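You operate a simulated robot arm through the tools that you are given. There is no shell and no other tool. Be economical: measure what you need, move in short steps, check, and stop when the job is done.

You are at the controls of a simulated two-armed robot. One attempt, no reset.

## Task
Pick up the red bag from the top of the press table with one hand, pass it to the other hand and put it on the shelf under the packing table.

Only the result counts: the job must be done as asked and must still hold three seconds after the hand-in. Knocking over, shifting, dropping, spilling or breaking anything else fails it.

## Robot
Two 7-joint arms with two-finger parallel grippers on one trunk, on a base that drives. Base frame: it is fixed to the floor where the robot stands at the start and does not move with it; the origin is under the middle of the robot, x ahead of it, y to its left, z up. Lengths are in m, angles in rad, forces in N, time in s.
The left shoulder is at the start at [0.073, 0.182, 1.086], the right one opposite. With the tool pointing down near the work surface each hand reaches from about 0.3 to 0.76 m from the robot's upright axis, wherever it stands, measured 20 degrees to its own side. Places, roughly: shelf under the packing table [0.6, 3.3, 0.2]. Payload 3.91 kg a hand.
The tool frame of a hand sits at the grasp point between the pads (the TCP): z along the fingers, y along the line on which they close. The tips reach 0.03 m beyond it. The gripper opens to 0.11 m. The fingers are 0.02 m wide and 0.01 m thick; the gripper's body (0.048 by 0.112 m) begins 0.055 m behind the TCP.
Orientation is told as [roll, pitch, yaw] about the base's x, y, z axes, in that order, counted from this pose: with the fingers straight down and closing along the base's y, the tool's x points along the base's -x, its y along +y and its z along -z.

## Interface
- The arms move only by the tool move_arm. It takes "left_moves", "right_moves" or both (then of equal length, played together; a hand with none holds still); each is a list of rows, each a list of 7 numbers: the shift along the tool's x, y, z in cm, then the turn, a rotation vector about the tool's x, y, z in rad, then the closure, from 0 (fully open) to 1 (shut). In form: [[dx, dy, dz, rx, ry, rz, claw], ...]. A call has 1 to 8 rows; each row is the pose to reach, as a shift and turn from the pose commanded when the call began, along the tool's axes at that moment. Each row takes 0.2 s and may step no farther than 0.05 m and 0.15 rad from the row before; otherwise, or with a gripper value out of range, the whole call is refused. Where a pose cannot be reached the arm comes as near as it can. A force on the tool above 40 N (or 10 N above the force at the start of the call, whichever is more), or a blocked arm, ends the call early, and 0.2 s more pass. The fingers move at their own pace (about 0.072 m/s each) and stop on an object; they squeeze with about 41 N. The grip force told is the motor's: it shows also when the fingers shut on nothing. Time passes only in rows, and 0.2 s behind the last, so rows that repeat a pose let the fingers close. The reply holds the time, the measured pose of the TCP, the force on the tool along the base axes, the opening and the grip force, in the units named above and with some noise, with the torque about the TCP (base axes, N m) and any sound that the robot's microphone picked up, and new pictures: "views" is both (left out), scene, wrist or none (wrist: the cameras of the hands that moved).
- Cameras (640 x 400 px; columns grow to the right, rows downward): "scene" is now at [0.2114, -0.0425, 1.2728]; the picture's right is [-0.48, -0.88, 0.00], its down [-0.48, 0.27, -0.83] and it looks along [0.73, -0.40, -0.55] (base axes); focal length 214 px, centre (320, 200). "left" rides on the left gripper at [0.072, -0.017, -0.103] in its tool frame; the picture's right is [0.23, 0.97, 0.00], its down [-0.76, 0.18, -0.62] and it looks along [-0.61, 0.14, 0.78] (tool axes); focal length 222 px, centre (320, 200). "right" rides on the right gripper at [0.073, 0.017, -0.103] in its tool frame; the picture's right is [-0.23, 0.97, 0.00], its down [-0.76, -0.18, -0.62] and it looks along [-0.61, -0.14, 0.78] (tool axes); focal length 222 px, centre (320, 200). There is no depth. A picture from a camera that has moved, and an enlarged one, comes with that camera's place and axes in the base frame and with its lens.
- move_column(by): slides the trunk up (or, below 0, down) by that many m; the arms and the scene camera ride with it, the base frame stays. It gives what a move gives, with no picture.
- base_move(legs): drives the robot by 1 to 6 legs, each [ahead, left, turn to the left] in m, m and rad, along the robot's own axes; the way and the turn of a leg run together, so that a leg with both is an arc; at most 1.5 m and 3.142 rad a leg. The arms and the cameras ride along, it lands a little off, and it stops where it bumps. It gives what a move gives, and a new picture of the scene camera.
- pan_tilt(pan, tilt): turns the head with the scene camera to pan (to the left, within 1.396 rad either way) and tilt (down, from -0.506 to 1.204), counted from straight ahead of the robot. It gives what a move gives, and a new picture of the scene camera.
- inspect(camera, box): a new picture of the part [left, top, right, bottom] of that camera's present view, enlarged. It takes no simulated time.
- finish_job(): hands the job in; it is judged then, once.

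Work in short steps. Places have to be worked out from the pictures, the camera data and where the tool is seen: move nearer, look again, correct. Check each grasp and each placing, and mend what went wrong. You have 120 turns and 260 pictures in all, those below and enlarged ones among them. Open the grippers and draw the arms clear of the work before you hand the job in, unless the task says otherwise; then end with one line.

The tools are called after ">>>" as name(argument=value, ...) on one line, values as JSON. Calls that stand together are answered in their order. move_arm: Moves the arms, as the interface text tells. Its arguments: {"type":"object","properties":{"left_moves":{"type":"array"},"right_moves":{"type":"array"},"views":{"type":"string","enum":["both","scene","wrist","none"]}},"required":[]} The other tools are called the same way: move_column (by) slides the trunk up or down; base_move (legs) drives the base; pan_tilt (pan, tilt) turns the head that bears the scene camera; inspect (camera, box) takes an enlarged picture of a part of a camera's view; finish_job () hands the job in.

At the start:

```text
time: 0.0
left_position: [0.4325, 0.016, 1.163]
left_tcp_rot: [0.0, -0.002, 0.001]
left_ft_force: [0.0, 0.0, -0.1]
left_torque: [0.0, -0.01, -0.01]
left_grip_width: 0.1099
left_grip_force: 0.0
right_position: [0.3204, -0.2897, 1.1469]
right_tcp_rot: [-0.001, 0.0, -0.001]
right_ft_force: [-0.2, -0.4, -0.2]
right_torque: [0.01, -0.03, 0.01]
right_grip_width: 0.1101
right_grip_force: 0.1
trunk travel left (down, up): [-0.35, 0.164]
robot x, y, heading: [0.0015, 0.0002, 0.001]
head pan, tilt: [-0.501, 0.586]
```

scene: 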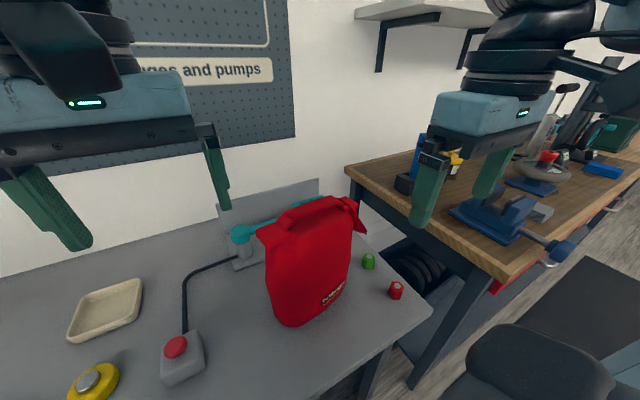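
right: 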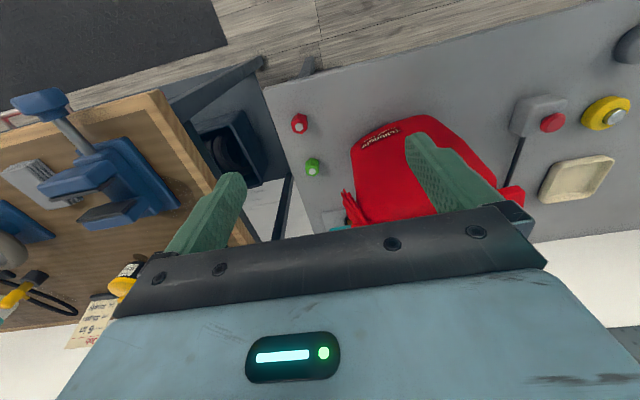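
left: 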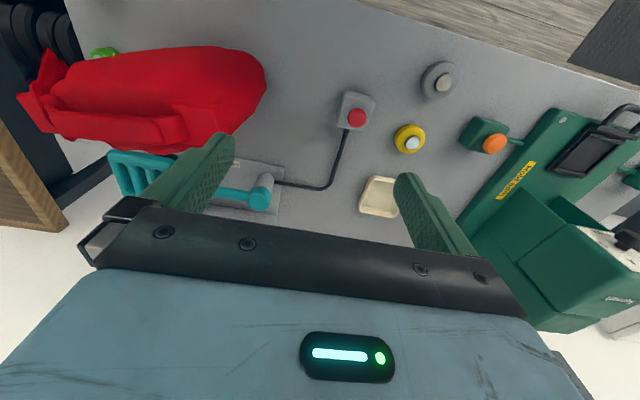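

The bag stands upright on the press table, with a handle on top. I'll enlarge the views to see its shape.

>>> inspect(camera="scene", box=[200, 170, 440, 340])

>>> inspect(camera="left", box=[0, 20, 300, 220])

>>> inspect(camera="right", box=[280, 80, 560, 260])

```text
2.35 times, centred on (320, 255) of scene
camera zoom: at [0.2114, -0.0425, 1.2728], right [-0.48, -0.88, 0.0], down [-0.48, 0.27, -0.83], along [0.73, -0.4, -0.55], focal length 505 px, centre (320, 71)
```

zoom: 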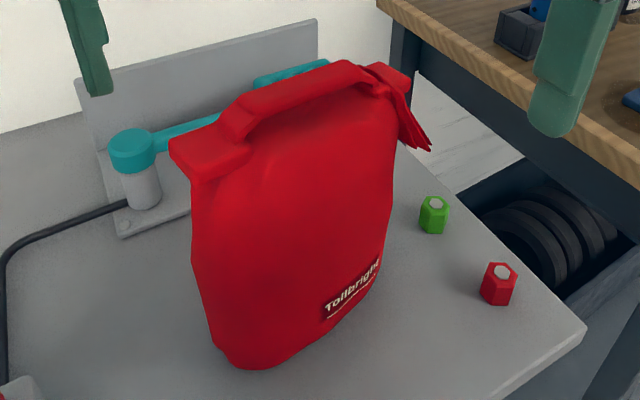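

```text
2.00 times, centred on (150, 120) of left
camera zoom: at [0.3601, -0.0025, 1.2669], right [-0.23, 0.97, 0.0], down [0.76, 0.18, 0.62], along [0.61, 0.14, -0.78], focal length 444 px, centre (660, 360)
```

zoom: 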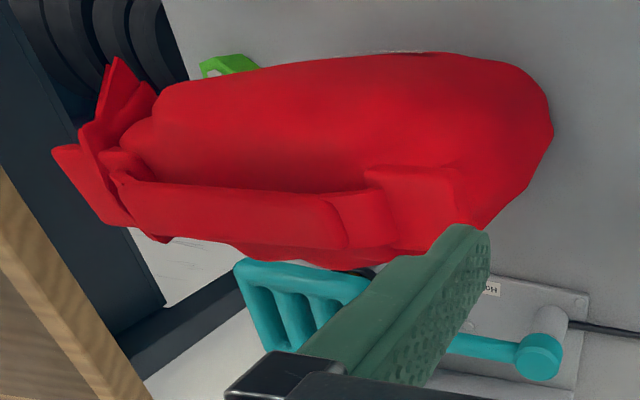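

```text
2.22 times, centred on (420, 170) of right
camera zoom: at [0.2489, -0.2718, 1.2503], right [0.23, 0.97, 0.0], down [0.76, -0.18, 0.62], along [0.61, -0.14, -0.78], focal length 494 px, centre (98, 267)
```

zoom: 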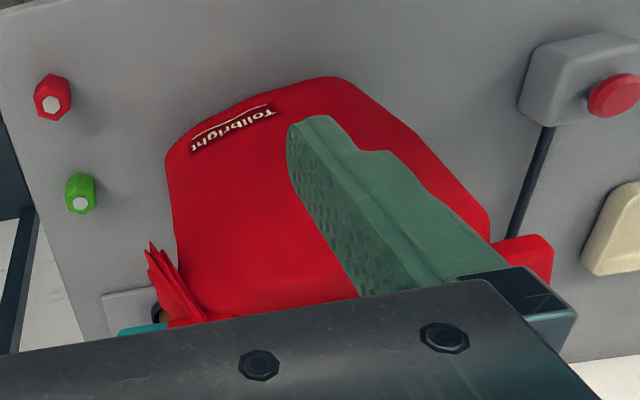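

By triangulation the handle runs along y at x≈0.47, from y≈-0.12 to -0.21, at z≈1.06. Next I look left at the packing table to plan the placing.

>>> pan_tilt(pan=1.35, tilt=0.35)

>>> pan_tilt(pan=0.3, tilt=0.5)

>>> pan_tilt(pan=-0.35, tilt=0.75)

```text
time: 1.8
left_position: [0.4303, 0.0154, 1.1632]
left_tcp_rot: [0.0, -0.001, 0.002]
left_ft_force: [0.2, 0.1, 0.7]
left_torque: [0.0, 0.03, 0.0]
left_grip_width: 0.1099
left_grip_force: 0.0
right_position: [0.3213, -0.2888, 1.1477]
right_tcp_rot: [0.002, 0.002, -0.001]
right_ft_force: [-0.1, 0.1, 0.1]
right_torque: [0.01, 0.02, 0.03]
right_grip_width: 0.11
right_grip_force: 0.1
trunk travel left (down, up): [-0.35, 0.164]
robot x, y, heading: [0.0006, 0.0013, 0.002]
head pan, tilt: [1.349, 0.351]
camera scene: at [0.154, 0.0909, 1.2942], right [0.98, -0.22, 0.0], down [-0.08, -0.34, -0.94], along [0.21, 0.92, -0.34], focal length 214 px, centre (320, 200)
```

scene: 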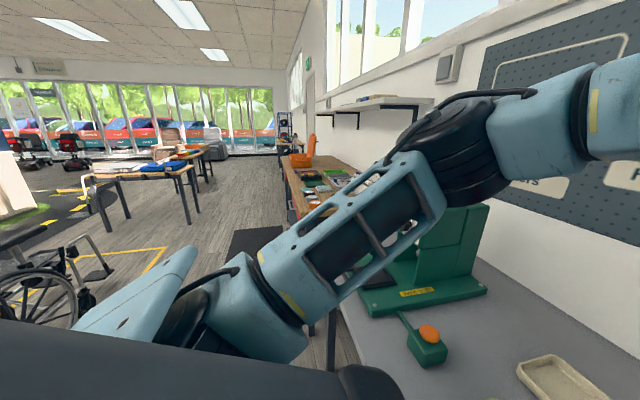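

```text
time: 3.1
left_position: [0.4305, 0.0154, 1.1633]
left_tcp_rot: [-0.002, -0.002, 0.001]
left_ft_force: [0.3, 0.3, 0.3]
left_torque: [0.0, 0.0, 0.01]
left_grip_width: 0.1101
left_grip_force: 0.0
right_position: [0.3207, -0.2886, 1.1483]
right_tcp_rot: [0.0, 0.0, -0.001]
right_ft_force: [-0.1, -0.3, -1.0]
right_torque: [0.01, 0.02, 0.01]
right_grip_width: 0.1099
right_grip_force: 0.1
trunk travel left (down, up): [-0.35, 0.164]
robot x, y, heading: [0.0016, -0.0014, 0.005]
head pan, tilt: [0.3, 0.499]
camera scene: at [0.2203, 0.0271, 1.2806], right [0.3, -0.96, 0.0], down [-0.46, -0.14, -0.88], along [0.84, 0.26, -0.48], focal length 214 px, centre (320, 200)
```

scene: 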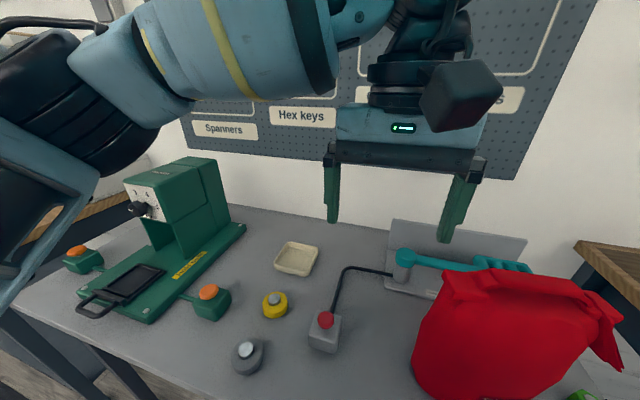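

```text
time: 4.2
left_position: [0.432, 0.0163, 1.1627]
left_tcp_rot: [-0.001, -0.003, 0.002]
left_ft_force: [-0.1, -0.7, -0.7]
left_torque: [0.02, 0.01, 0.0]
left_grip_width: 0.1099
left_grip_force: 0.0
right_position: [0.3218, -0.2883, 1.1474]
right_tcp_rot: [0.0, 0.0, -0.001]
right_ft_force: [0.3, -1.1, -0.1]
right_torque: [0.01, -0.02, 0.03]
right_grip_width: 0.1102
right_grip_force: 0.0
trunk travel left (down, up): [-0.35, 0.164]
robot x, y, heading: [0.0001, -0.0011, 0.0]
head pan, tilt: [-0.351, 0.75]
camera scene: at [0.2113, -0.0283, 1.2586], right [-0.34, -0.94, 0.0], down [-0.64, 0.23, -0.73], along [0.69, -0.25, -0.68], focal length 214 px, centre (320, 200)
```

scene: 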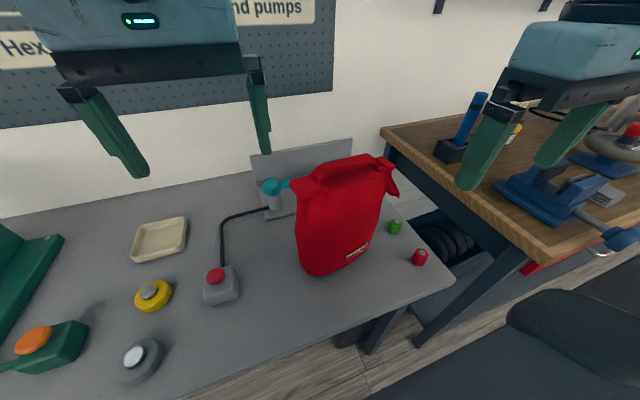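

The packing table is farther left along the wall. Before choosing a grasp I back off and drive over to look at the shelf clearance.

>>> pan_tilt(pan=1.3, tilt=0.45)

>>> base_move(legs=[[-0.35, 0, 0], [0, 1.3, 0]])

```text
time: 5.9
left_position: [0.4322, 0.0159, 1.1629]
left_tcp_rot: [0.0, -0.001, 0.003]
left_ft_force: [0.3, 0.0, -0.6]
left_torque: [0.02, 0.03, -0.01]
left_grip_width: 0.1099
left_grip_force: 0.0
right_position: [0.3218, -0.2878, 1.1472]
right_tcp_rot: [-0.001, 0.0, 0.001]
right_ft_force: [0.1, 0.2, -0.1]
right_torque: [0.0, -0.02, 0.02]
right_grip_width: 0.1098
right_grip_force: 0.0
trunk travel left (down, up): [-0.35, 0.164]
robot x, y, heading: [0.0005, -0.0018, 0.004]
head pan, tilt: [1.3, 0.45]
camera scene: at [0.1581, 0.0886, 1.285], right [0.96, -0.27, 0.0], down [-0.12, -0.42, -0.9], along [0.24, 0.87, -0.44], focal length 214 px, centre (320, 200)
```

scene: 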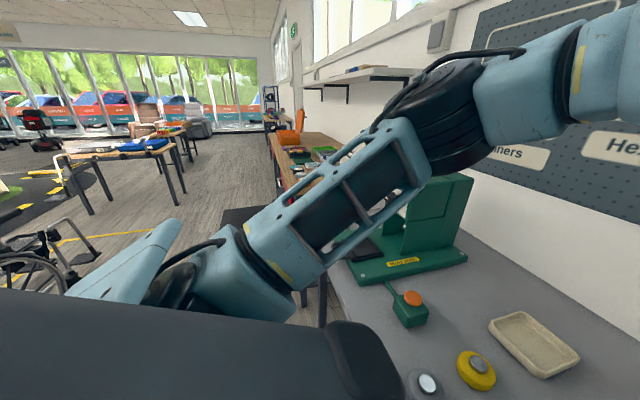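

```text
time: 19.3
left_position: [0.0873, 1.309, 1.1629]
left_tcp_rot: [-0.002, -0.001, 0.001]
left_ft_force: [-0.1, 1.0, -0.1]
left_torque: [0.03, 0.01, 0.02]
left_grip_width: 0.11
left_grip_force: 0.0
right_position: [-0.0243, 1.0028, 1.1471]
right_tcp_rot: [0.0, -0.002, -0.001]
right_ft_force: [-0.5, -0.5, 0.0]
right_torque: [0.0, 0.02, 0.03]
right_grip_width: 0.1097
right_grip_force: 0.0
trunk travel left (down, up): [-0.35, 0.164]
robot x, y, heading: [-0.3443, 1.296, -0.0]
head pan, tilt: [1.3, 0.45]
camera scene: at [-0.1874, 1.3823, 1.285], right [0.96, -0.27, 0.0], down [-0.12, -0.42, -0.9], along [0.24, 0.87, -0.44], focal length 214 px, centre (320, 200)
```

scene: 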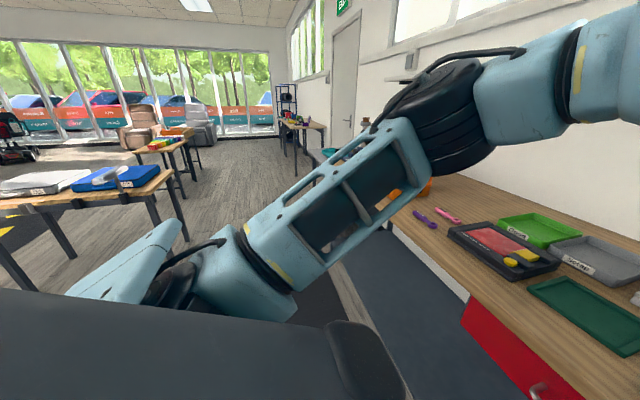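

This bench is not yet it; the packing table should be at y≈3.3. I drive on and then look right at it.

>>> base_move(legs=[[-0.1, 1.3, 0]])

>>> pan_tilt(pan=0.7, tilt=0.6)

>>> pan_tilt(pan=0.0, tilt=0.6)

```text
time: 30.9
left_position: [-0.0226, 2.6191, 1.1638]
left_tcp_rot: [-0.001, -0.002, 0.017]
left_ft_force: [-0.7, -0.6, 0.6]
left_torque: [0.01, 0.04, 0.06]
left_grip_width: 0.1099
left_grip_force: 0.1
right_position: [-0.129, 2.3125, 1.1466]
right_tcp_rot: [-0.002, 0.0, 0.015]
right_ft_force: [0.3, 0.4, 0.1]
right_torque: [-0.01, 0.01, -0.01]
right_grip_width: 0.1102
right_grip_force: 0.1
trunk travel left (down, up): [-0.35, 0.164]
robot x, y, heading: [-0.4532, 2.5945, 0.014]
head pan, tilt: [1.3, 0.45]
camera scene: at [-0.298, 2.6873, 1.285], right [0.97, -0.25, 0.0], down [-0.11, -0.42, -0.9], along [0.23, 0.87, -0.44], focal length 214 px, centre (320, 200)
```

scene: 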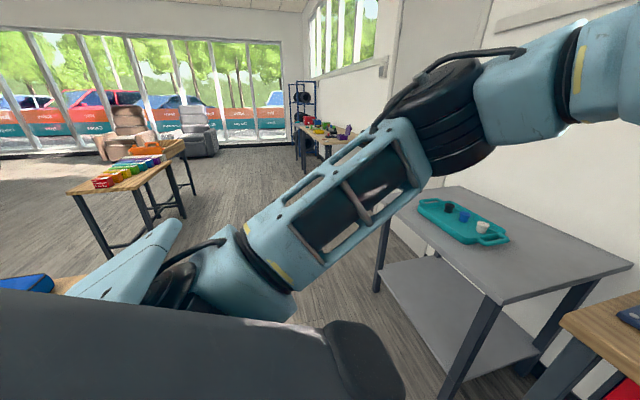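

```text
time: 31.9
left_position: [-0.0223, 2.6196, 1.1629]
left_tcp_rot: [0.0, -0.001, 0.018]
left_ft_force: [-0.5, 0.3, 0.3]
left_torque: [-0.02, 0.0, -0.01]
left_grip_width: 0.11
left_grip_force: 0.0
right_position: [-0.1295, 2.3126, 1.1475]
right_tcp_rot: [0.001, 0.001, 0.017]
right_ft_force: [0.2, -0.5, -0.1]
right_torque: [0.0, 0.0, 0.04]
right_grip_width: 0.11
right_grip_force: 0.0
trunk travel left (down, up): [-0.35, 0.164]
robot x, y, heading: [-0.4566, 2.5964, 0.013]
head pan, tilt: [0.7, 0.6]
camera scene: at [-0.2546, 2.6564, 1.2715], right [0.66, -0.75, 0.0], down [-0.43, -0.37, -0.83], along [0.62, 0.54, -0.56], focal length 214 px, centre (320, 200)
```

scene: 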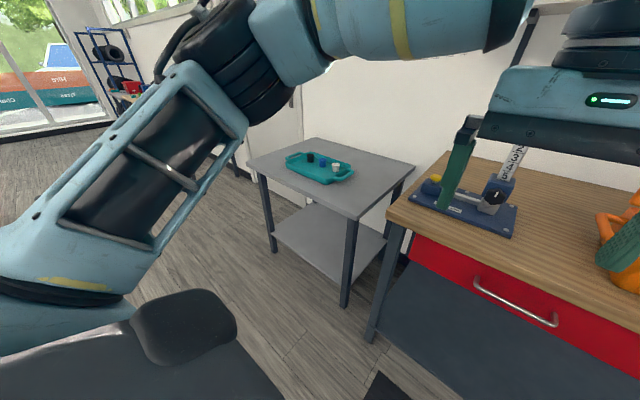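

```text
time: 33.0
left_position: [-0.0226, 2.6192, 1.1636]
left_tcp_rot: [-0.002, -0.002, 0.017]
left_ft_force: [-1.0, -0.7, 0.6]
left_torque: [-0.04, 0.03, 0.02]
left_grip_width: 0.1099
left_grip_force: 0.0
right_position: [-0.1292, 2.3125, 1.1471]
right_tcp_rot: [0.0, -0.001, 0.019]
right_ft_force: [-0.3, 0.2, 0.2]
right_torque: [-0.04, 0.02, -0.01]
right_grip_width: 0.1102
right_grip_force: 0.1
trunk travel left (down, up): [-0.35, 0.164]
robot x, y, heading: [-0.4554, 2.6007, 0.01]
head pan, tilt: [0.0, 0.6]
camera scene: at [-0.2328, 2.5998, 1.2715], right [0.02, -1.0, 0.0], down [-0.56, -0.01, -0.83], along [0.82, 0.01, -0.56], focal length 214 px, centre (320, 200)
```

scene: 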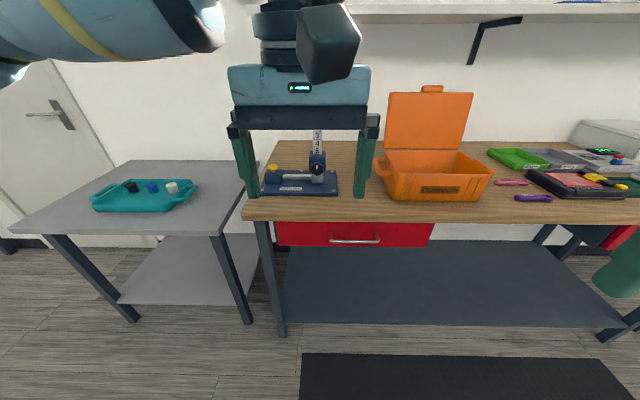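

The packing table is the small grey one: shelf front edge about x≈0.34, y≈3.0–3.75, top ≈0.73, shelf ≈0.2, and the shelf is empty. Clearance over the bag is only about 0.22 m, so the final hand must come in tilted forward, with its fingers along the handle. I drive back to the bag.

>>> base_move(legs=[[0.1, -1.3, 0], [0, -1.3, 0], [0.3, 0, 0]])

>>> pan_tilt(pan=-0.4, tilt=0.6)

```text
time: 57.5
left_position: [0.3861, 0.0018, 1.1633]
left_tcp_rot: [0.0, -0.002, -0.019]
left_ft_force: [-0.1, -0.1, -0.1]
left_torque: [0.02, 0.0, 0.0]
left_grip_width: 0.1098
left_grip_force: 0.1
right_position: [0.2686, -0.3026, 1.1489]
right_tcp_rot: [-0.001, 0.001, -0.02]
right_ft_force: [0.0, 0.9, 0.0]
right_torque: [0.01, 0.02, 0.03]
right_grip_width: 0.1098
right_grip_force: 0.0
trunk travel left (down, up): [-0.35, 0.164]
robot x, y, heading: [-0.0465, -0.0099, -0.02]
head pan, tilt: [0.0, 0.6]
camera scene: at [0.1763, -0.0107, 1.2714], right [-0.02, -1.0, 0.0], down [-0.56, 0.01, -0.82], along [0.82, -0.02, -0.57], focal length 214 px, centre (320, 200)
```

scene: 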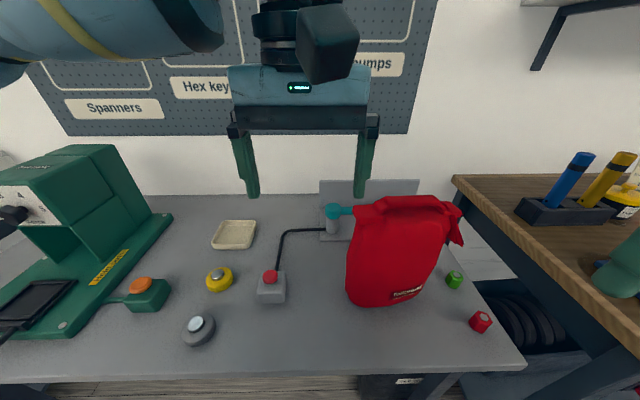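

```text
time: 58.3
left_position: [0.3868, 0.0014, 1.163]
left_tcp_rot: [-0.001, -0.001, -0.018]
left_ft_force: [0.1, 0.1, -0.7]
left_torque: [0.02, 0.02, 0.0]
left_grip_width: 0.1102
left_grip_force: 0.0
right_position: [0.2681, -0.3021, 1.1479]
right_tcp_rot: [0.0, -0.001, -0.022]
right_ft_force: [0.5, -0.7, 0.4]
right_torque: [0.02, -0.01, -0.05]
right_grip_width: 0.1101
right_grip_force: 0.1
trunk travel left (down, up): [-0.35, 0.164]
robot x, y, heading: [-0.0457, -0.0066, -0.022]
head pan, tilt: [-0.4, 0.6]
camera scene: at [0.1682, -0.0449, 1.2715], right [-0.41, -0.91, 0.0], down [-0.52, 0.23, -0.83], along [0.75, -0.34, -0.56], focal length 214 px, centre (320, 200)
```

scene: 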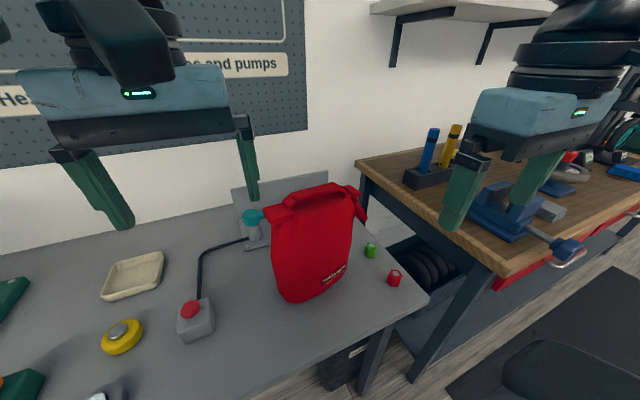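

The robot is back, now at about (-0.046, -0.007). I turn the right hand so it closes across the bag (yaw +90°) while moving it over the handle with clearance.

>>> move_arm(right_moves=[[-2, 1, -1.5, 0, 0, -0.14, 0], [-4, 2, -3, 0, 0, -0.28, 0], [-7, 3.5, -4.5, 0, 0, -0.42, 0], [-10, 5, -6, 0, 0, -0.56, 0], [-13, 6.5, -6, 0, 0, -0.7, 0], [-16, 8, -6, 0, 0, -0.84, 0], [-18, 9, -6, 0, 0, -0.98, 0], [-19, 9.5, -6, 0, 0, -1.12, 0]], views="none")

>>> move_arm(right_moves=[[0, 0, 0, 0, 0, -0.14, 0], [0, 0, 0, 0, 0, -0.28, 0], [0, 0, 0, 0, 0, -0.43, 0]])

```text
time: 60.1
left_position: [0.3855, 0.001, 1.1638]
left_tcp_rot: [-0.001, -0.002, -0.02]
left_ft_force: [-0.5, 0.3, -0.8]
left_torque: [0.03, 0.0, 0.01]
left_grip_width: 0.1101
left_grip_force: 0.1
right_position: [0.4505, -0.2208, 1.2017]
right_tcp_rot: [-0.001, 0.0, 1.099]
right_ft_force: [-0.6, 0.6, -0.1]
right_torque: [0.0, 0.0, -0.01]
right_grip_width: 0.1101
right_grip_force: 0.1
right hand out of reach, approached as far as the arm can: row 7, 8
trunk travel left (down, up): [-0.35, 0.164]
robot x, y, heading: [-0.0481, -0.0039, -0.02]
head pan, tilt: [-0.4, 0.6]
```

```text
time: 60.9
left_position: [0.3863, 0.0009, 1.1623]
left_tcp_rot: [0.001, -0.003, -0.018]
left_ft_force: [-0.9, -0.3, -0.5]
left_torque: [0.02, 0.03, 0.03]
left_grip_width: 0.11
left_grip_force: 0.1
right_position: [0.4504, -0.221, 1.2018]
right_tcp_rot: [0.002, 0.0, 1.533]
right_ft_force: [-0.2, -0.7, 0.1]
right_torque: [-0.02, 0.02, 0.0]
right_grip_width: 0.11
right_grip_force: 0.1
trunk travel left (down, up): [-0.35, 0.164]
robot x, y, heading: [-0.0472, -0.0083, -0.02]
head pan, tilt: [-0.4, 0.6]
camera scene: at [0.1683, -0.045, 1.2715], right [-0.41, -0.91, 0.0], down [-0.52, 0.23, -0.83], along [0.75, -0.34, -0.56], focal length 214 px, centre (320, 200)
camera right: at [0.4304, -0.2939, 1.3038], right [-0.96, 0.26, 0.0], down [0.21, 0.75, 0.62], along [0.17, 0.6, -0.78], focal length 222 px, centre (320, 200)
```

scene: 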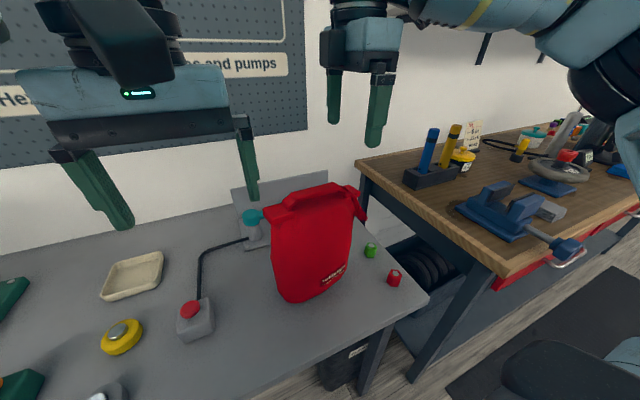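
right: 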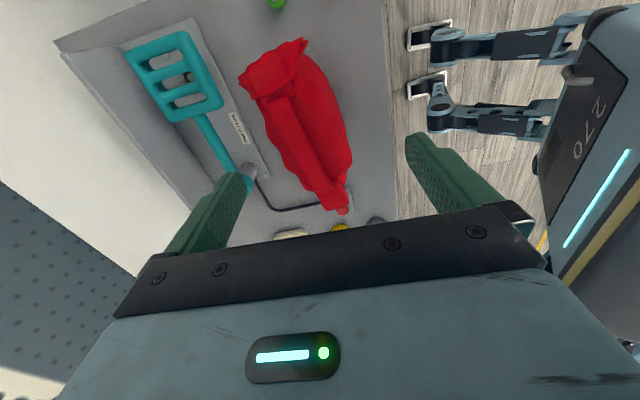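

The wrist view shows the bag between the fingers. I enlarge it.

>>> inspect(camera="right", box=[200, 20, 424, 220])

>>> inspect(camera="scene", box=[230, 160, 410, 310])

```text
2.00 times, centred on (312, 120) of right
camera zoom: at [0.4304, -0.2939, 1.3038], right [-0.96, 0.26, 0.0], down [0.21, 0.75, 0.62], along [0.17, 0.6, -0.78], focal length 444 px, centre (336, 360)
```

zoom: 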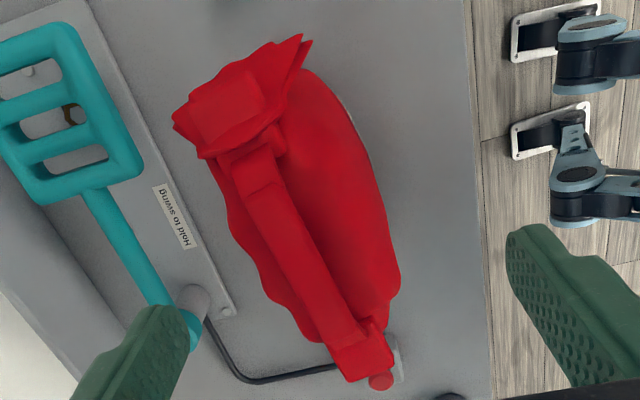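

```text
2.67 times, centred on (320, 235) of scene
camera zoom: at [0.1683, -0.045, 1.2715], right [-0.41, -0.91, 0.0], down [-0.52, 0.23, -0.83], along [0.75, -0.34, -0.56], focal length 572 px, centre (320, 107)
```

zoom: 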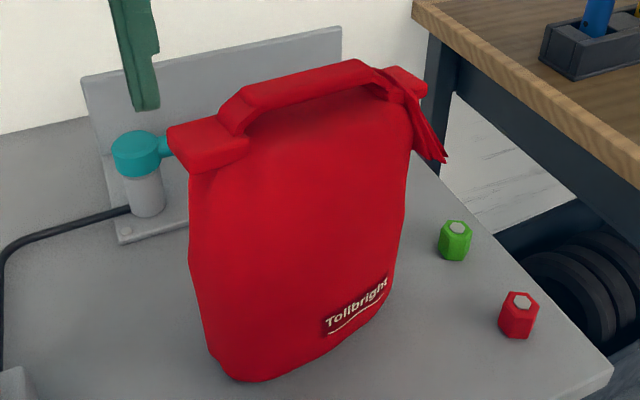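

The handle is a narrow bar from about (0.472, -0.13) to (0.487, -0.23), at z≈1.06. The arm is near its reach limit, so I move the base 4.5 cm ahead and then align.

>>> base_move(legs=[[0.045, 0, 0.02]])

>>> move_arm(right_moves=[[0, 0, 2, 0, 0, -0.09, 0], [0, 0, 4, 0, 0, -0.17, 0], [0, 0, 6, 0, 0, -0.17, 0]])

```text
time: 61.8
left_position: [0.4312, 0.0093, 1.1625]
left_tcp_rot: [-0.001, 0.0, 0.001]
left_ft_force: [0.7, -0.4, -0.9]
left_torque: [0.01, 0.04, 0.0]
left_grip_width: 0.1098
left_grip_force: 0.0
right_position: [0.4993, -0.2125, 1.2006]
right_tcp_rot: [0.001, -0.001, 1.55]
right_ft_force: [0.3, -0.4, 0.1]
right_torque: [0.01, 0.03, 0.01]
right_grip_width: 0.1102
right_grip_force: 0.1
trunk travel left (down, up): [-0.35, 0.164]
robot x, y, heading: [-0.0022, -0.0061, 0.004]
head pan, tilt: [-0.4, 0.6]
camera scene: at [0.2145, -0.0412, 1.2715], right [-0.39, -0.92, 0.0], down [-0.52, 0.22, -0.83], along [0.76, -0.32, -0.56], focal length 214 px, centre (320, 200)
```

scene: 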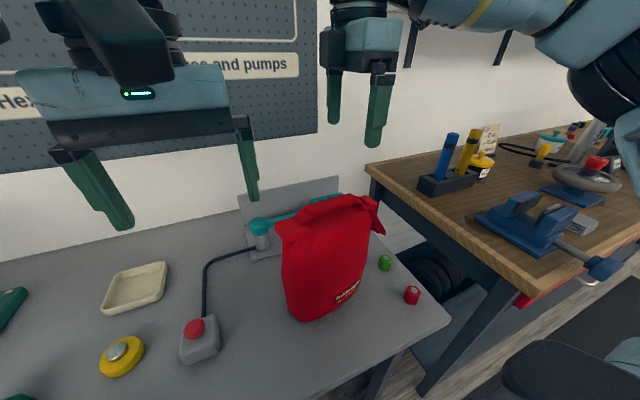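

```text
time: 62.6
left_position: [0.4307, 0.0084, 1.1636]
left_tcp_rot: [0.001, -0.001, 0.0]
left_ft_force: [-1.1, 0.8, 0.3]
left_torque: [0.0, -0.02, 0.01]
left_grip_width: 0.11
left_grip_force: 0.1
right_position: [0.4989, -0.2123, 1.1408]
right_tcp_rot: [-0.001, 0.0, 1.722]
right_ft_force: [-0.2, -0.2, -0.4]
right_torque: [0.0, 0.0, 0.01]
right_grip_width: 0.1101
right_grip_force: 0.1
trunk travel left (down, up): [-0.35, 0.164]
robot x, y, heading: [-0.0016, -0.005, 0.002]
head pan, tilt: [-0.4, 0.6]
camera scene: at [0.2137, -0.0413, 1.2715], right [-0.39, -0.92, 0.0], down [-0.52, 0.22, -0.83], along [0.76, -0.32, -0.56], focal length 214 px, centre (320, 200)
camera right: at [0.4938, -0.2864, 1.2435], right [-1.0, 0.08, 0.0], down [0.06, 0.78, 0.62], along [0.05, 0.62, -0.78], focal length 222 px, centre (320, 200)
```

scene: 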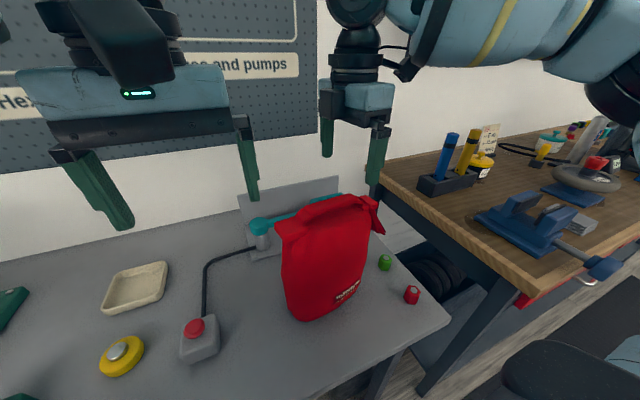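
right: 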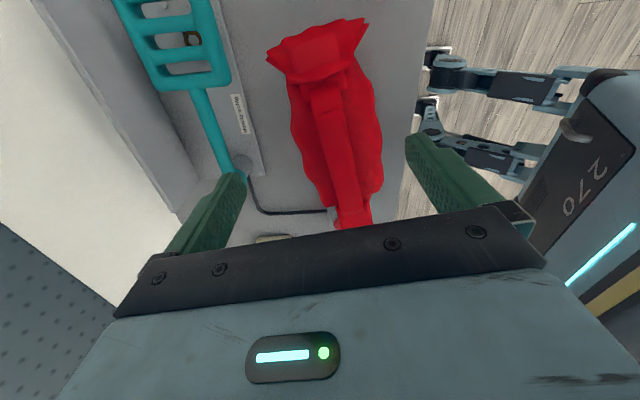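

The handle is aligned within a few degrees, and at y≈-0.21 it lies at x≈0.486. I shift 1.3 cm toward the robot and descend.

>>> move_arm(right_moves=[[0, 1.3, 2, 0, 0, -0.03, 0], [0, 1.3, 4, 0, 0, -0.03, 0], [0, 1.3, 5, 0, 0, -0.03, 0]])

>>> inspect(camera="right", box=[220, 20, 444, 220])

>>> inspect(camera="scene", box=[230, 130, 430, 280])

```text
time: 63.4
left_position: [0.4317, 0.0085, 1.1639]
left_tcp_rot: [0.0, -0.002, -0.001]
left_ft_force: [-0.3, 0.8, 0.0]
left_torque: [-0.02, 0.0, 0.0]
left_grip_width: 0.1101
left_grip_force: 0.1
right_position: [0.4861, -0.2131, 1.0908]
right_tcp_rot: [-0.001, 0.001, 1.749]
right_ft_force: [0.0, -0.4, 0.5]
right_torque: [0.02, 0.03, 0.01]
right_grip_width: 0.11
right_grip_force: 0.1
trunk travel left (down, up): [-0.35, 0.164]
robot x, y, heading: [-0.0015, -0.0056, 0.001]
head pan, tilt: [-0.4, 0.6]
camera scene: at [0.214, -0.0413, 1.2715], right [-0.39, -0.92, 0.0], down [-0.52, 0.22, -0.83], along [0.76, -0.32, -0.56], focal length 214 px, centre (320, 200)
camera right: at [0.4831, -0.2883, 1.1937], right [-1.0, 0.05, 0.0], down [0.04, 0.78, 0.62], along [0.03, 0.62, -0.78], focal length 222 px, centre (320, 200)
```

scene: 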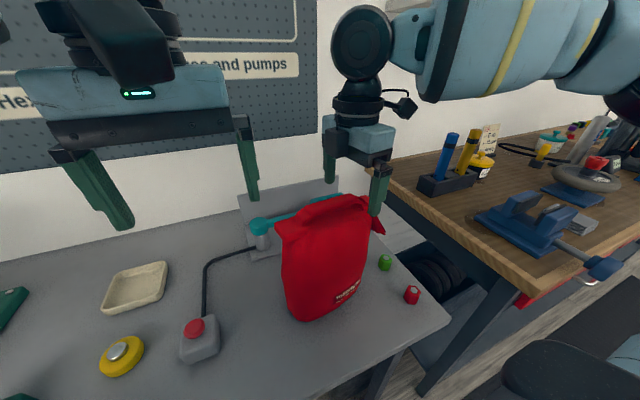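
right: 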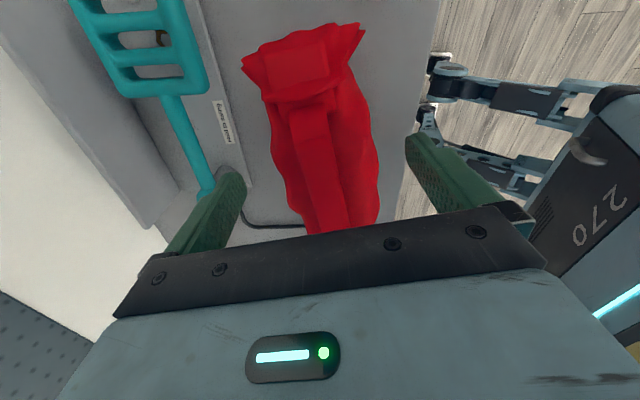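

```text
2.00 times, centred on (332, 120) of right
camera zoom: at [0.4831, -0.2883, 1.1937], right [-1.0, 0.05, 0.0], down [0.04, 0.78, 0.62], along [0.03, 0.62, -0.78], focal length 444 px, centre (296, 360)
```

zoom: 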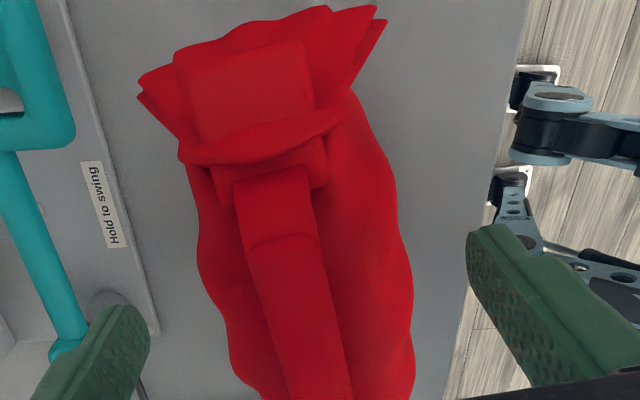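

```text
2.67 times, centred on (330, 205) of scene
camera zoom: at [0.214, -0.0413, 1.2715], right [-0.39, -0.92, 0.0], down [-0.52, 0.22, -0.83], along [0.76, -0.32, -0.56], focal length 572 px, centre (293, 187)
```

zoom: 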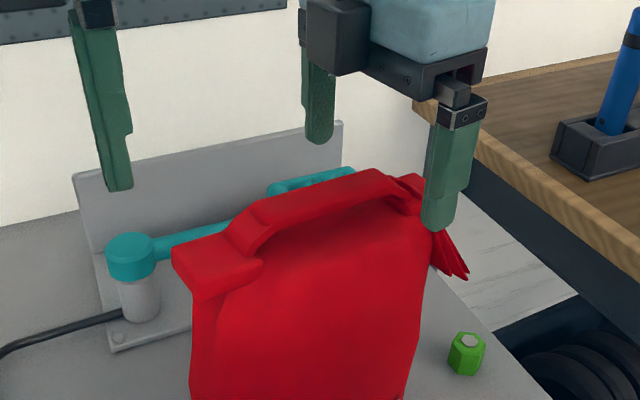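

The handle's flat part spans y≈-0.14 to -0.22 and is about 2.4 cm wide. I shift 1 cm toward its middle and descend to z≈1.055.

>>> move_arm(right_moves=[[-1, 0, 1, 0, 0, 0, 0], [-1, 0, 2.5, 0, 0, 0, 0], [-1, 0, 3.6, 0, 0, 0, 0]])

>>> inspect(camera="scene", box=[270, 150, 430, 270])

```text
time: 64.2
left_position: [0.4313, 0.009, 1.1634]
left_tcp_rot: [-0.001, -0.002, 0.001]
left_ft_force: [-0.5, -0.5, -0.1]
left_torque: [-0.01, -0.01, -0.01]
left_grip_width: 0.11
left_grip_force: 0.1
right_position: [0.4854, -0.2044, 1.0536]
right_tcp_rot: [-0.001, -0.001, 1.749]
right_ft_force: [0.7, -0.3, 0.3]
right_torque: [-0.01, -0.01, -0.02]
right_grip_width: 0.1101
right_grip_force: 0.1
trunk travel left (down, up): [-0.35, 0.164]
robot x, y, heading: [0.0005, -0.0077, -0.001]
head pan, tilt: [-0.4, 0.6]
camera scene: at [0.2142, -0.0411, 1.2715], right [-0.39, -0.92, 0.0], down [-0.52, 0.22, -0.83], along [0.76, -0.32, -0.56], focal length 214 px, centre (320, 200)
camera right: at [0.4811, -0.2789, 1.1573], right [-1.0, 0.05, 0.0], down [0.04, 0.78, 0.62], along [0.03, 0.62, -0.78], focal length 222 px, centre (320, 200)
```

scene: 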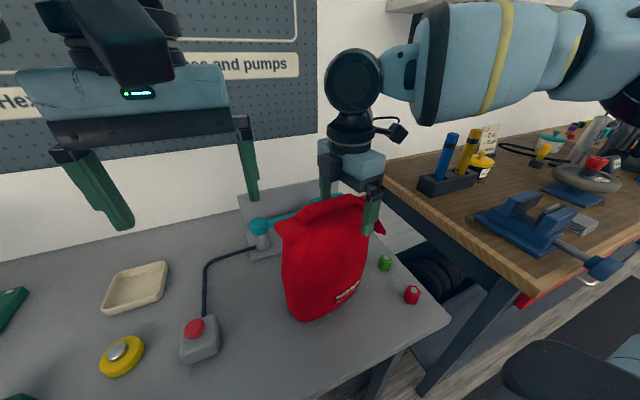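
right: 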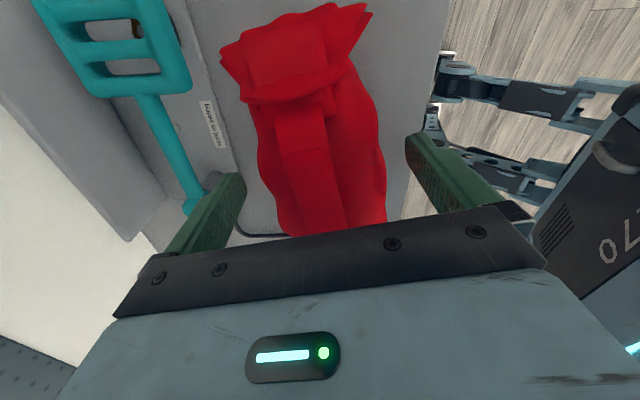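

```text
3.33 times, centred on (350, 210) of scene
camera zoom: at [0.2142, -0.0411, 1.2715], right [-0.39, -0.92, 0.0], down [-0.52, 0.22, -0.83], along [0.76, -0.32, -0.56], focal length 715 px, centre (220, 167)
```

zoom: 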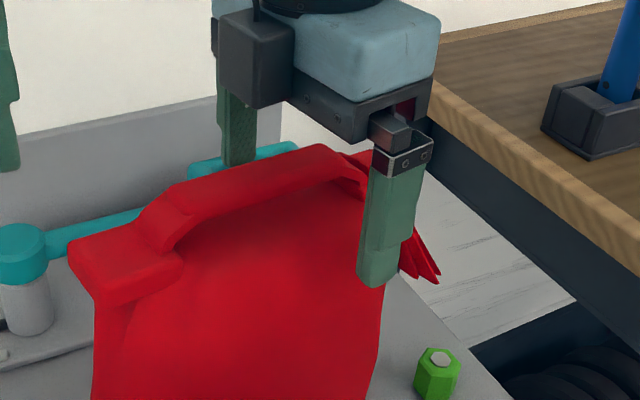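

The bar lies between the pads. To leave room for the left hand at handover, I tilt the right hand's body about 0.35 rad outward around the TCP, then check.

>>> move_arm(right_moves=[[0, 0, 0, 0, -0.12, 0, 0], [0, 0, 0, 0, -0.24, 0, 0], [0, 0, 0, 0, -0.36, 0, 0]])

>>> inspect(camera="scene", box=[270, 150, 430, 270])

```text
time: 65.0
left_position: [0.431, 0.0087, 1.1619]
left_tcp_rot: [-0.001, -0.001, -0.001]
left_ft_force: [-0.3, 0.2, 0.4]
left_torque: [0.02, -0.02, 0.01]
left_grip_width: 0.1097
left_grip_force: 0.0
right_position: [0.4844, -0.2054, 1.0549]
right_tcp_rot: [0.001, -0.36, 1.75]
right_ft_force: [-0.3, 0.1, -0.3]
right_torque: [0.0, 0.01, 0.0]
right_grip_width: 0.1101
right_grip_force: 0.0
trunk travel left (down, up): [-0.35, 0.164]
robot x, y, heading: [-0.0012, -0.0042, 0.001]
head pan, tilt: [-0.4, 0.6]
camera scene: at [0.2141, -0.0419, 1.2714], right [-0.39, -0.92, 0.0], down [-0.52, 0.22, -0.82], along [0.76, -0.32, -0.57], focal length 214 px, centre (320, 200)
camera right: at [0.4869, -0.3106, 1.1252], right [-1.0, 0.04, 0.08], down [0.09, 0.52, 0.85], along [-0.01, 0.86, -0.52], focal length 222 px, centre (320, 200)
```

scene: 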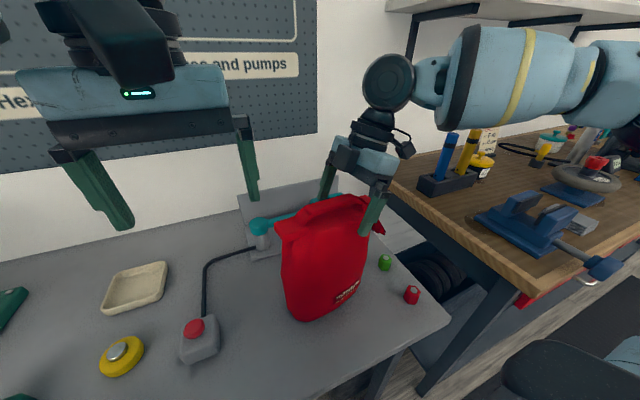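
right: 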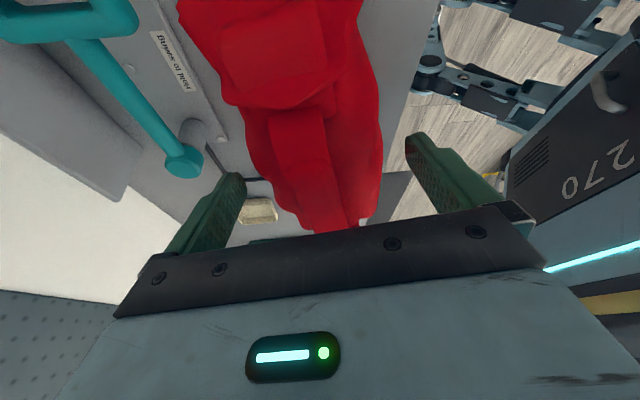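

```text
3.33 times, centred on (350, 210) of scene
camera zoom: at [0.2141, -0.0419, 1.2714], right [-0.39, -0.92, 0.0], down [-0.52, 0.22, -0.82], along [0.76, -0.32, -0.57], focal length 715 px, centre (220, 167)
```

zoom: 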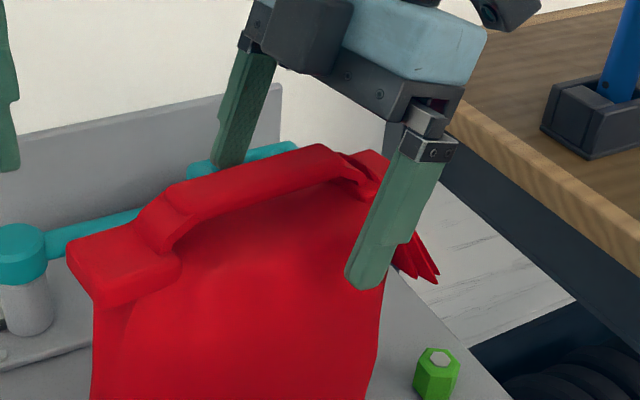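

Tilt reached, and the handle is centred between the pads. I close the right gripper.

>>> move_arm(right_moves=[[0, 0, 0, 0, 0, 0, 0.5], [0, 0, 0, 0, 0, 0, 1], [0, 0, 0, 0, 0, 0, 1], [0, 0, 0, 0, 0, 0, 1], [0, 0, 0, 0, 0, 0, 1], [0, 0, 0, 0, 0, 0, 1]])

>>> inspect(camera="scene", box=[270, 150, 430, 270])

```text
time: 66.4
left_position: [0.4317, 0.0101, 1.1646]
left_tcp_rot: [-0.001, -0.002, 0.0]
left_ft_force: [-0.3, 0.3, -0.4]
left_torque: [-0.03, -0.01, 0.02]
left_grip_width: 0.1098
left_grip_force: 0.0
right_position: [0.485, -0.2035, 1.0549]
right_tcp_rot: [-0.001, -0.358, 1.75]
right_ft_force: [1.2, -0.6, 5.4]
right_torque: [0.07, -0.12, -0.03]
right_grip_width: 0.0747
right_grip_force: 40.8
trunk travel left (down, up): [-0.35, 0.164]
robot x, y, heading: [-0.0026, -0.0041, -0.001]
head pan, tilt: [-0.4, 0.6]
camera scene: at [0.2139, -0.0411, 1.2715], right [-0.39, -0.92, 0.0], down [-0.52, 0.22, -0.83], along [0.76, -0.32, -0.56], focal length 214 px, centre (320, 200)
camera right: at [0.4869, -0.3098, 1.126], right [-1.0, 0.04, 0.08], down [0.09, 0.52, 0.85], along [-0.01, 0.86, -0.52], focal length 222 px, centre (320, 200)
```

scene: 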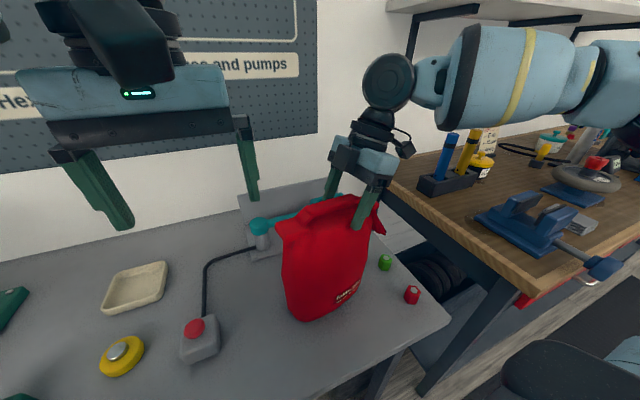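
right: 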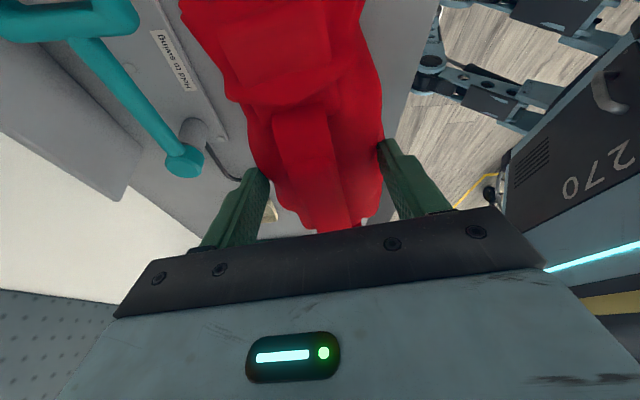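

```text
3.33 times, centred on (350, 210) of scene
camera zoom: at [0.2139, -0.0411, 1.2715], right [-0.39, -0.92, 0.0], down [-0.52, 0.22, -0.83], along [0.76, -0.32, -0.56], focal length 715 px, centre (220, 167)
```

zoom: 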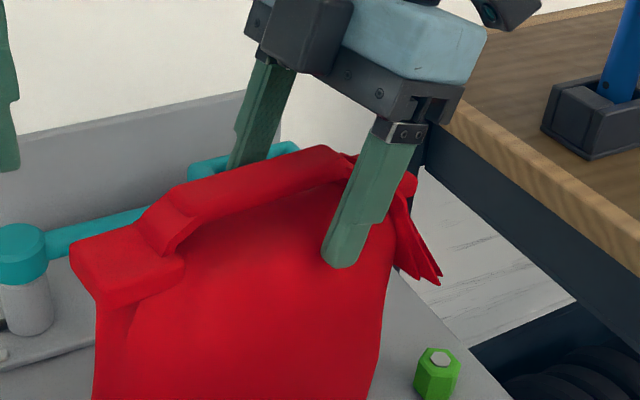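

The pads stopped at 7.5 cm, so they grip the bag's shoulders and not the bar. I open, rise 2 cm and close again to catch just the bar.

>>> move_arm(right_moves=[[0, 0, 0, 0, 0, 0, 0], [0, 0, 0, 0, 0, 0, 0], [0, 0, 0, 0, 0, 0, 0], [0.7, 0, -1.9, 0, 0, 0, 0], [0.7, 0, -1.9, 0, 0, 0, 0.5]], views="none")

>>> move_arm(right_moves=[[0, 0, 0, 0, 0, 0, 0.6], [0, 0, 0, 0, 0, 0, 0.7], [0, 0, 0, 0, 0, 0, 0.8], [0, 0, 0, 0, 0, 0, 1], [0, 0, 0, 0, 0, 0, 1], [0, 0, 0, 0, 0, 0, 1]])

>>> inspect(camera="scene", box=[270, 150, 430, 270])

```text
time: 67.6
left_position: [0.4313, 0.0086, 1.1629]
left_tcp_rot: [0.0, -0.003, 0.0]
left_ft_force: [0.3, 0.3, 0.4]
left_torque: [-0.01, -0.01, 0.01]
left_grip_width: 0.11
left_grip_force: 0.0
right_position: [0.4871, -0.218, 1.0696]
right_tcp_rot: [-0.001, -0.359, 1.75]
right_ft_force: [0.2, -0.3, 0.1]
right_torque: [-0.01, -0.01, 0.04]
right_grip_width: 0.0551
right_grip_force: 0.0
trunk travel left (down, up): [-0.35, 0.164]
robot x, y, heading: [-0.003, -0.0098, -0.002]
head pan, tilt: [-0.4, 0.6]
```

```text
time: 69.0
left_position: [0.4313, 0.0094, 1.1636]
left_tcp_rot: [-0.001, -0.002, -0.001]
left_ft_force: [0.8, -0.8, 0.7]
left_torque: [0.01, 0.01, 0.0]
left_grip_width: 0.1101
left_grip_force: 0.1
right_position: [0.4866, -0.2162, 1.071]
right_tcp_rot: [-0.003, -0.359, 1.751]
right_ft_force: [1.2, -0.1, 1.1]
right_torque: [0.01, -0.09, -0.08]
right_grip_width: 0.0214
right_grip_force: 41.2
trunk travel left (down, up): [-0.35, 0.164]
robot x, y, heading: [-0.0034, -0.0096, -0.001]
head pan, tilt: [-0.4, 0.6]
camera scene: at [0.2141, -0.0412, 1.2715], right [-0.39, -0.92, 0.0], down [-0.52, 0.22, -0.83], along [0.76, -0.32, -0.56], focal length 214 px, centre (320, 200)
camera right: at [0.4888, -0.323, 1.1413], right [-1.0, 0.04, 0.08], down [0.09, 0.52, 0.85], along [-0.01, 0.86, -0.52], focal length 222 px, centre (320, 200)
```

scene: 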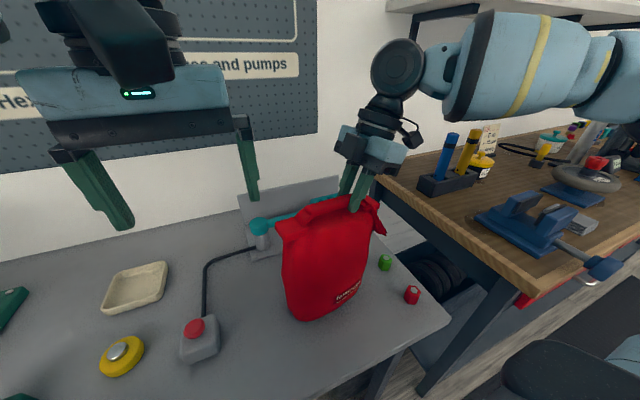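
right: 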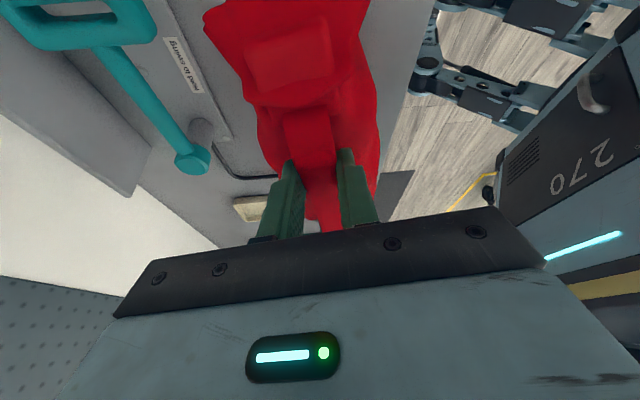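

```text
3.33 times, centred on (350, 210) of scene
camera zoom: at [0.2141, -0.0412, 1.2715], right [-0.39, -0.92, 0.0], down [-0.52, 0.22, -0.83], along [0.76, -0.32, -0.56], focal length 715 px, centre (220, 167)
```

zoom: 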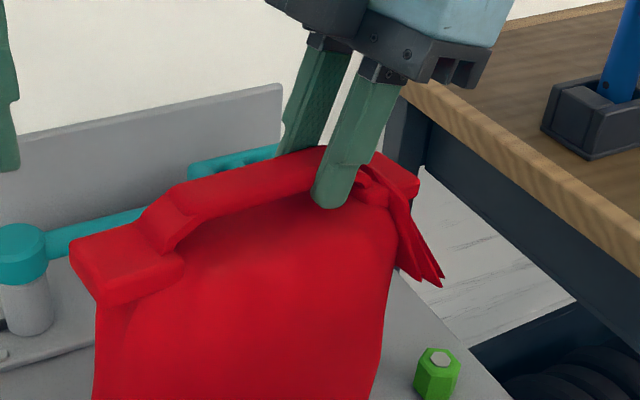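

The bar is held at 2.1 cm width. I lift slightly with the trunk to test the grip.

>>> move_column(by=0.04)

>>> inspect(camera="scene", box=[230, 150, 450, 320])

```text
time: 69.8
left_position: [0.432, 0.0093, 1.2027]
left_tcp_rot: [-0.001, 0.0, 0.002]
left_ft_force: [-0.6, -0.5, -1.2]
left_torque: [0.01, 0.05, 0.01]
left_grip_width: 0.1101
left_grip_force: 0.1
right_position: [0.4881, -0.2189, 1.1093]
right_tcp_rot: [0.002, -0.358, 1.748]
right_ft_force: [-0.6, 0.6, -2.9]
right_torque: [-0.15, -0.05, -0.01]
right_grip_width: 0.0215
right_grip_force: 40.6
trunk travel left (down, up): [-0.39, 0.124]
robot x, y, heading: [-0.0012, -0.0064, -0.001]
head pan, tilt: [-0.4, 0.6]
```

```text
2.35 times, centred on (340, 235) of scene
camera zoom: at [0.2013, -0.0413, 1.3143], right [-0.39, -0.92, 0.0], down [-0.52, 0.22, -0.82], along [0.76, -0.32, -0.57], focal length 505 px, centre (273, 118)
```

zoom: 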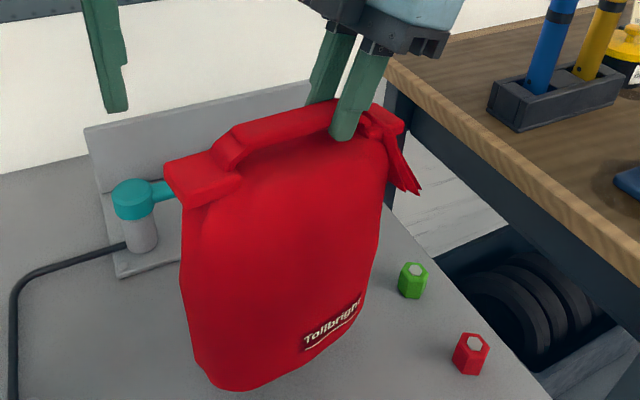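

It lifted level and weighs only about 0.3 kg. I raise further and back away from the table.

>>> move_column(by=0.1)

>>> base_move(legs=[[-0.4, 0, 0]])

```text
time: 71.2
left_position: [0.4339, 0.0088, 1.3015]
left_tcp_rot: [0.001, 0.003, -0.002]
left_ft_force: [-0.3, -0.1, 0.4]
left_torque: [-0.02, 0.04, -0.01]
left_grip_width: 0.1099
left_grip_force: 0.0
right_position: [0.4874, -0.2182, 1.2073]
right_tcp_rot: [0.004, -0.359, 1.75]
right_ft_force: [0.4, -0.5, -3.5]
right_torque: [-0.15, -0.03, 0.02]
right_grip_width: 0.0216
right_grip_force: 40.7
trunk travel left (down, up): [-0.49, 0.024]
robot x, y, heading: [-0.0039, -0.006, 0.001]
head pan, tilt: [-0.4, 0.6]
```

```text
time: 73.7
left_position: [0.0306, 0.0071, 1.3022]
left_tcp_rot: [0.0, -0.001, -0.001]
left_ft_force: [0.2, -0.1, -1.3]
left_torque: [-0.01, 0.03, -0.01]
left_grip_width: 0.1102
left_grip_force: 0.1
right_position: [0.0869, -0.2185, 1.2099]
right_tcp_rot: [0.0, -0.36, 1.747]
right_ft_force: [-0.1, 0.8, -3.3]
right_torque: [-0.16, -0.03, 0.03]
right_grip_width: 0.0213
right_grip_force: 41.2
trunk travel left (down, up): [-0.49, 0.024]
robot x, y, heading: [-0.4007, -0.0048, -0.001]
head pan, tilt: [-0.4, 0.6]
camera scene: at [-0.275, -0.0407, 1.4348], right [-0.39, -0.92, 0.0], down [-0.52, 0.22, -0.82], along [0.76, -0.32, -0.57], focal length 214 px, centre (320, 200)
```

scene: 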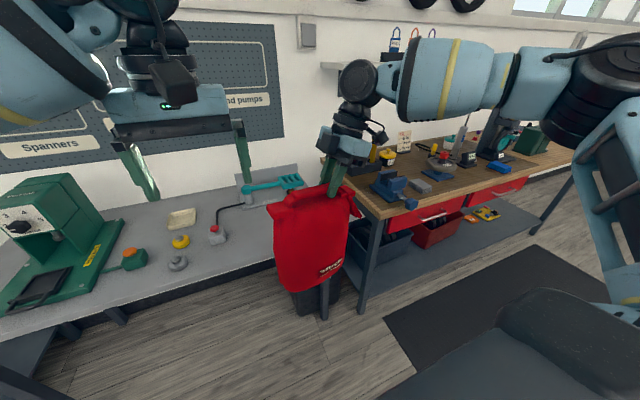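

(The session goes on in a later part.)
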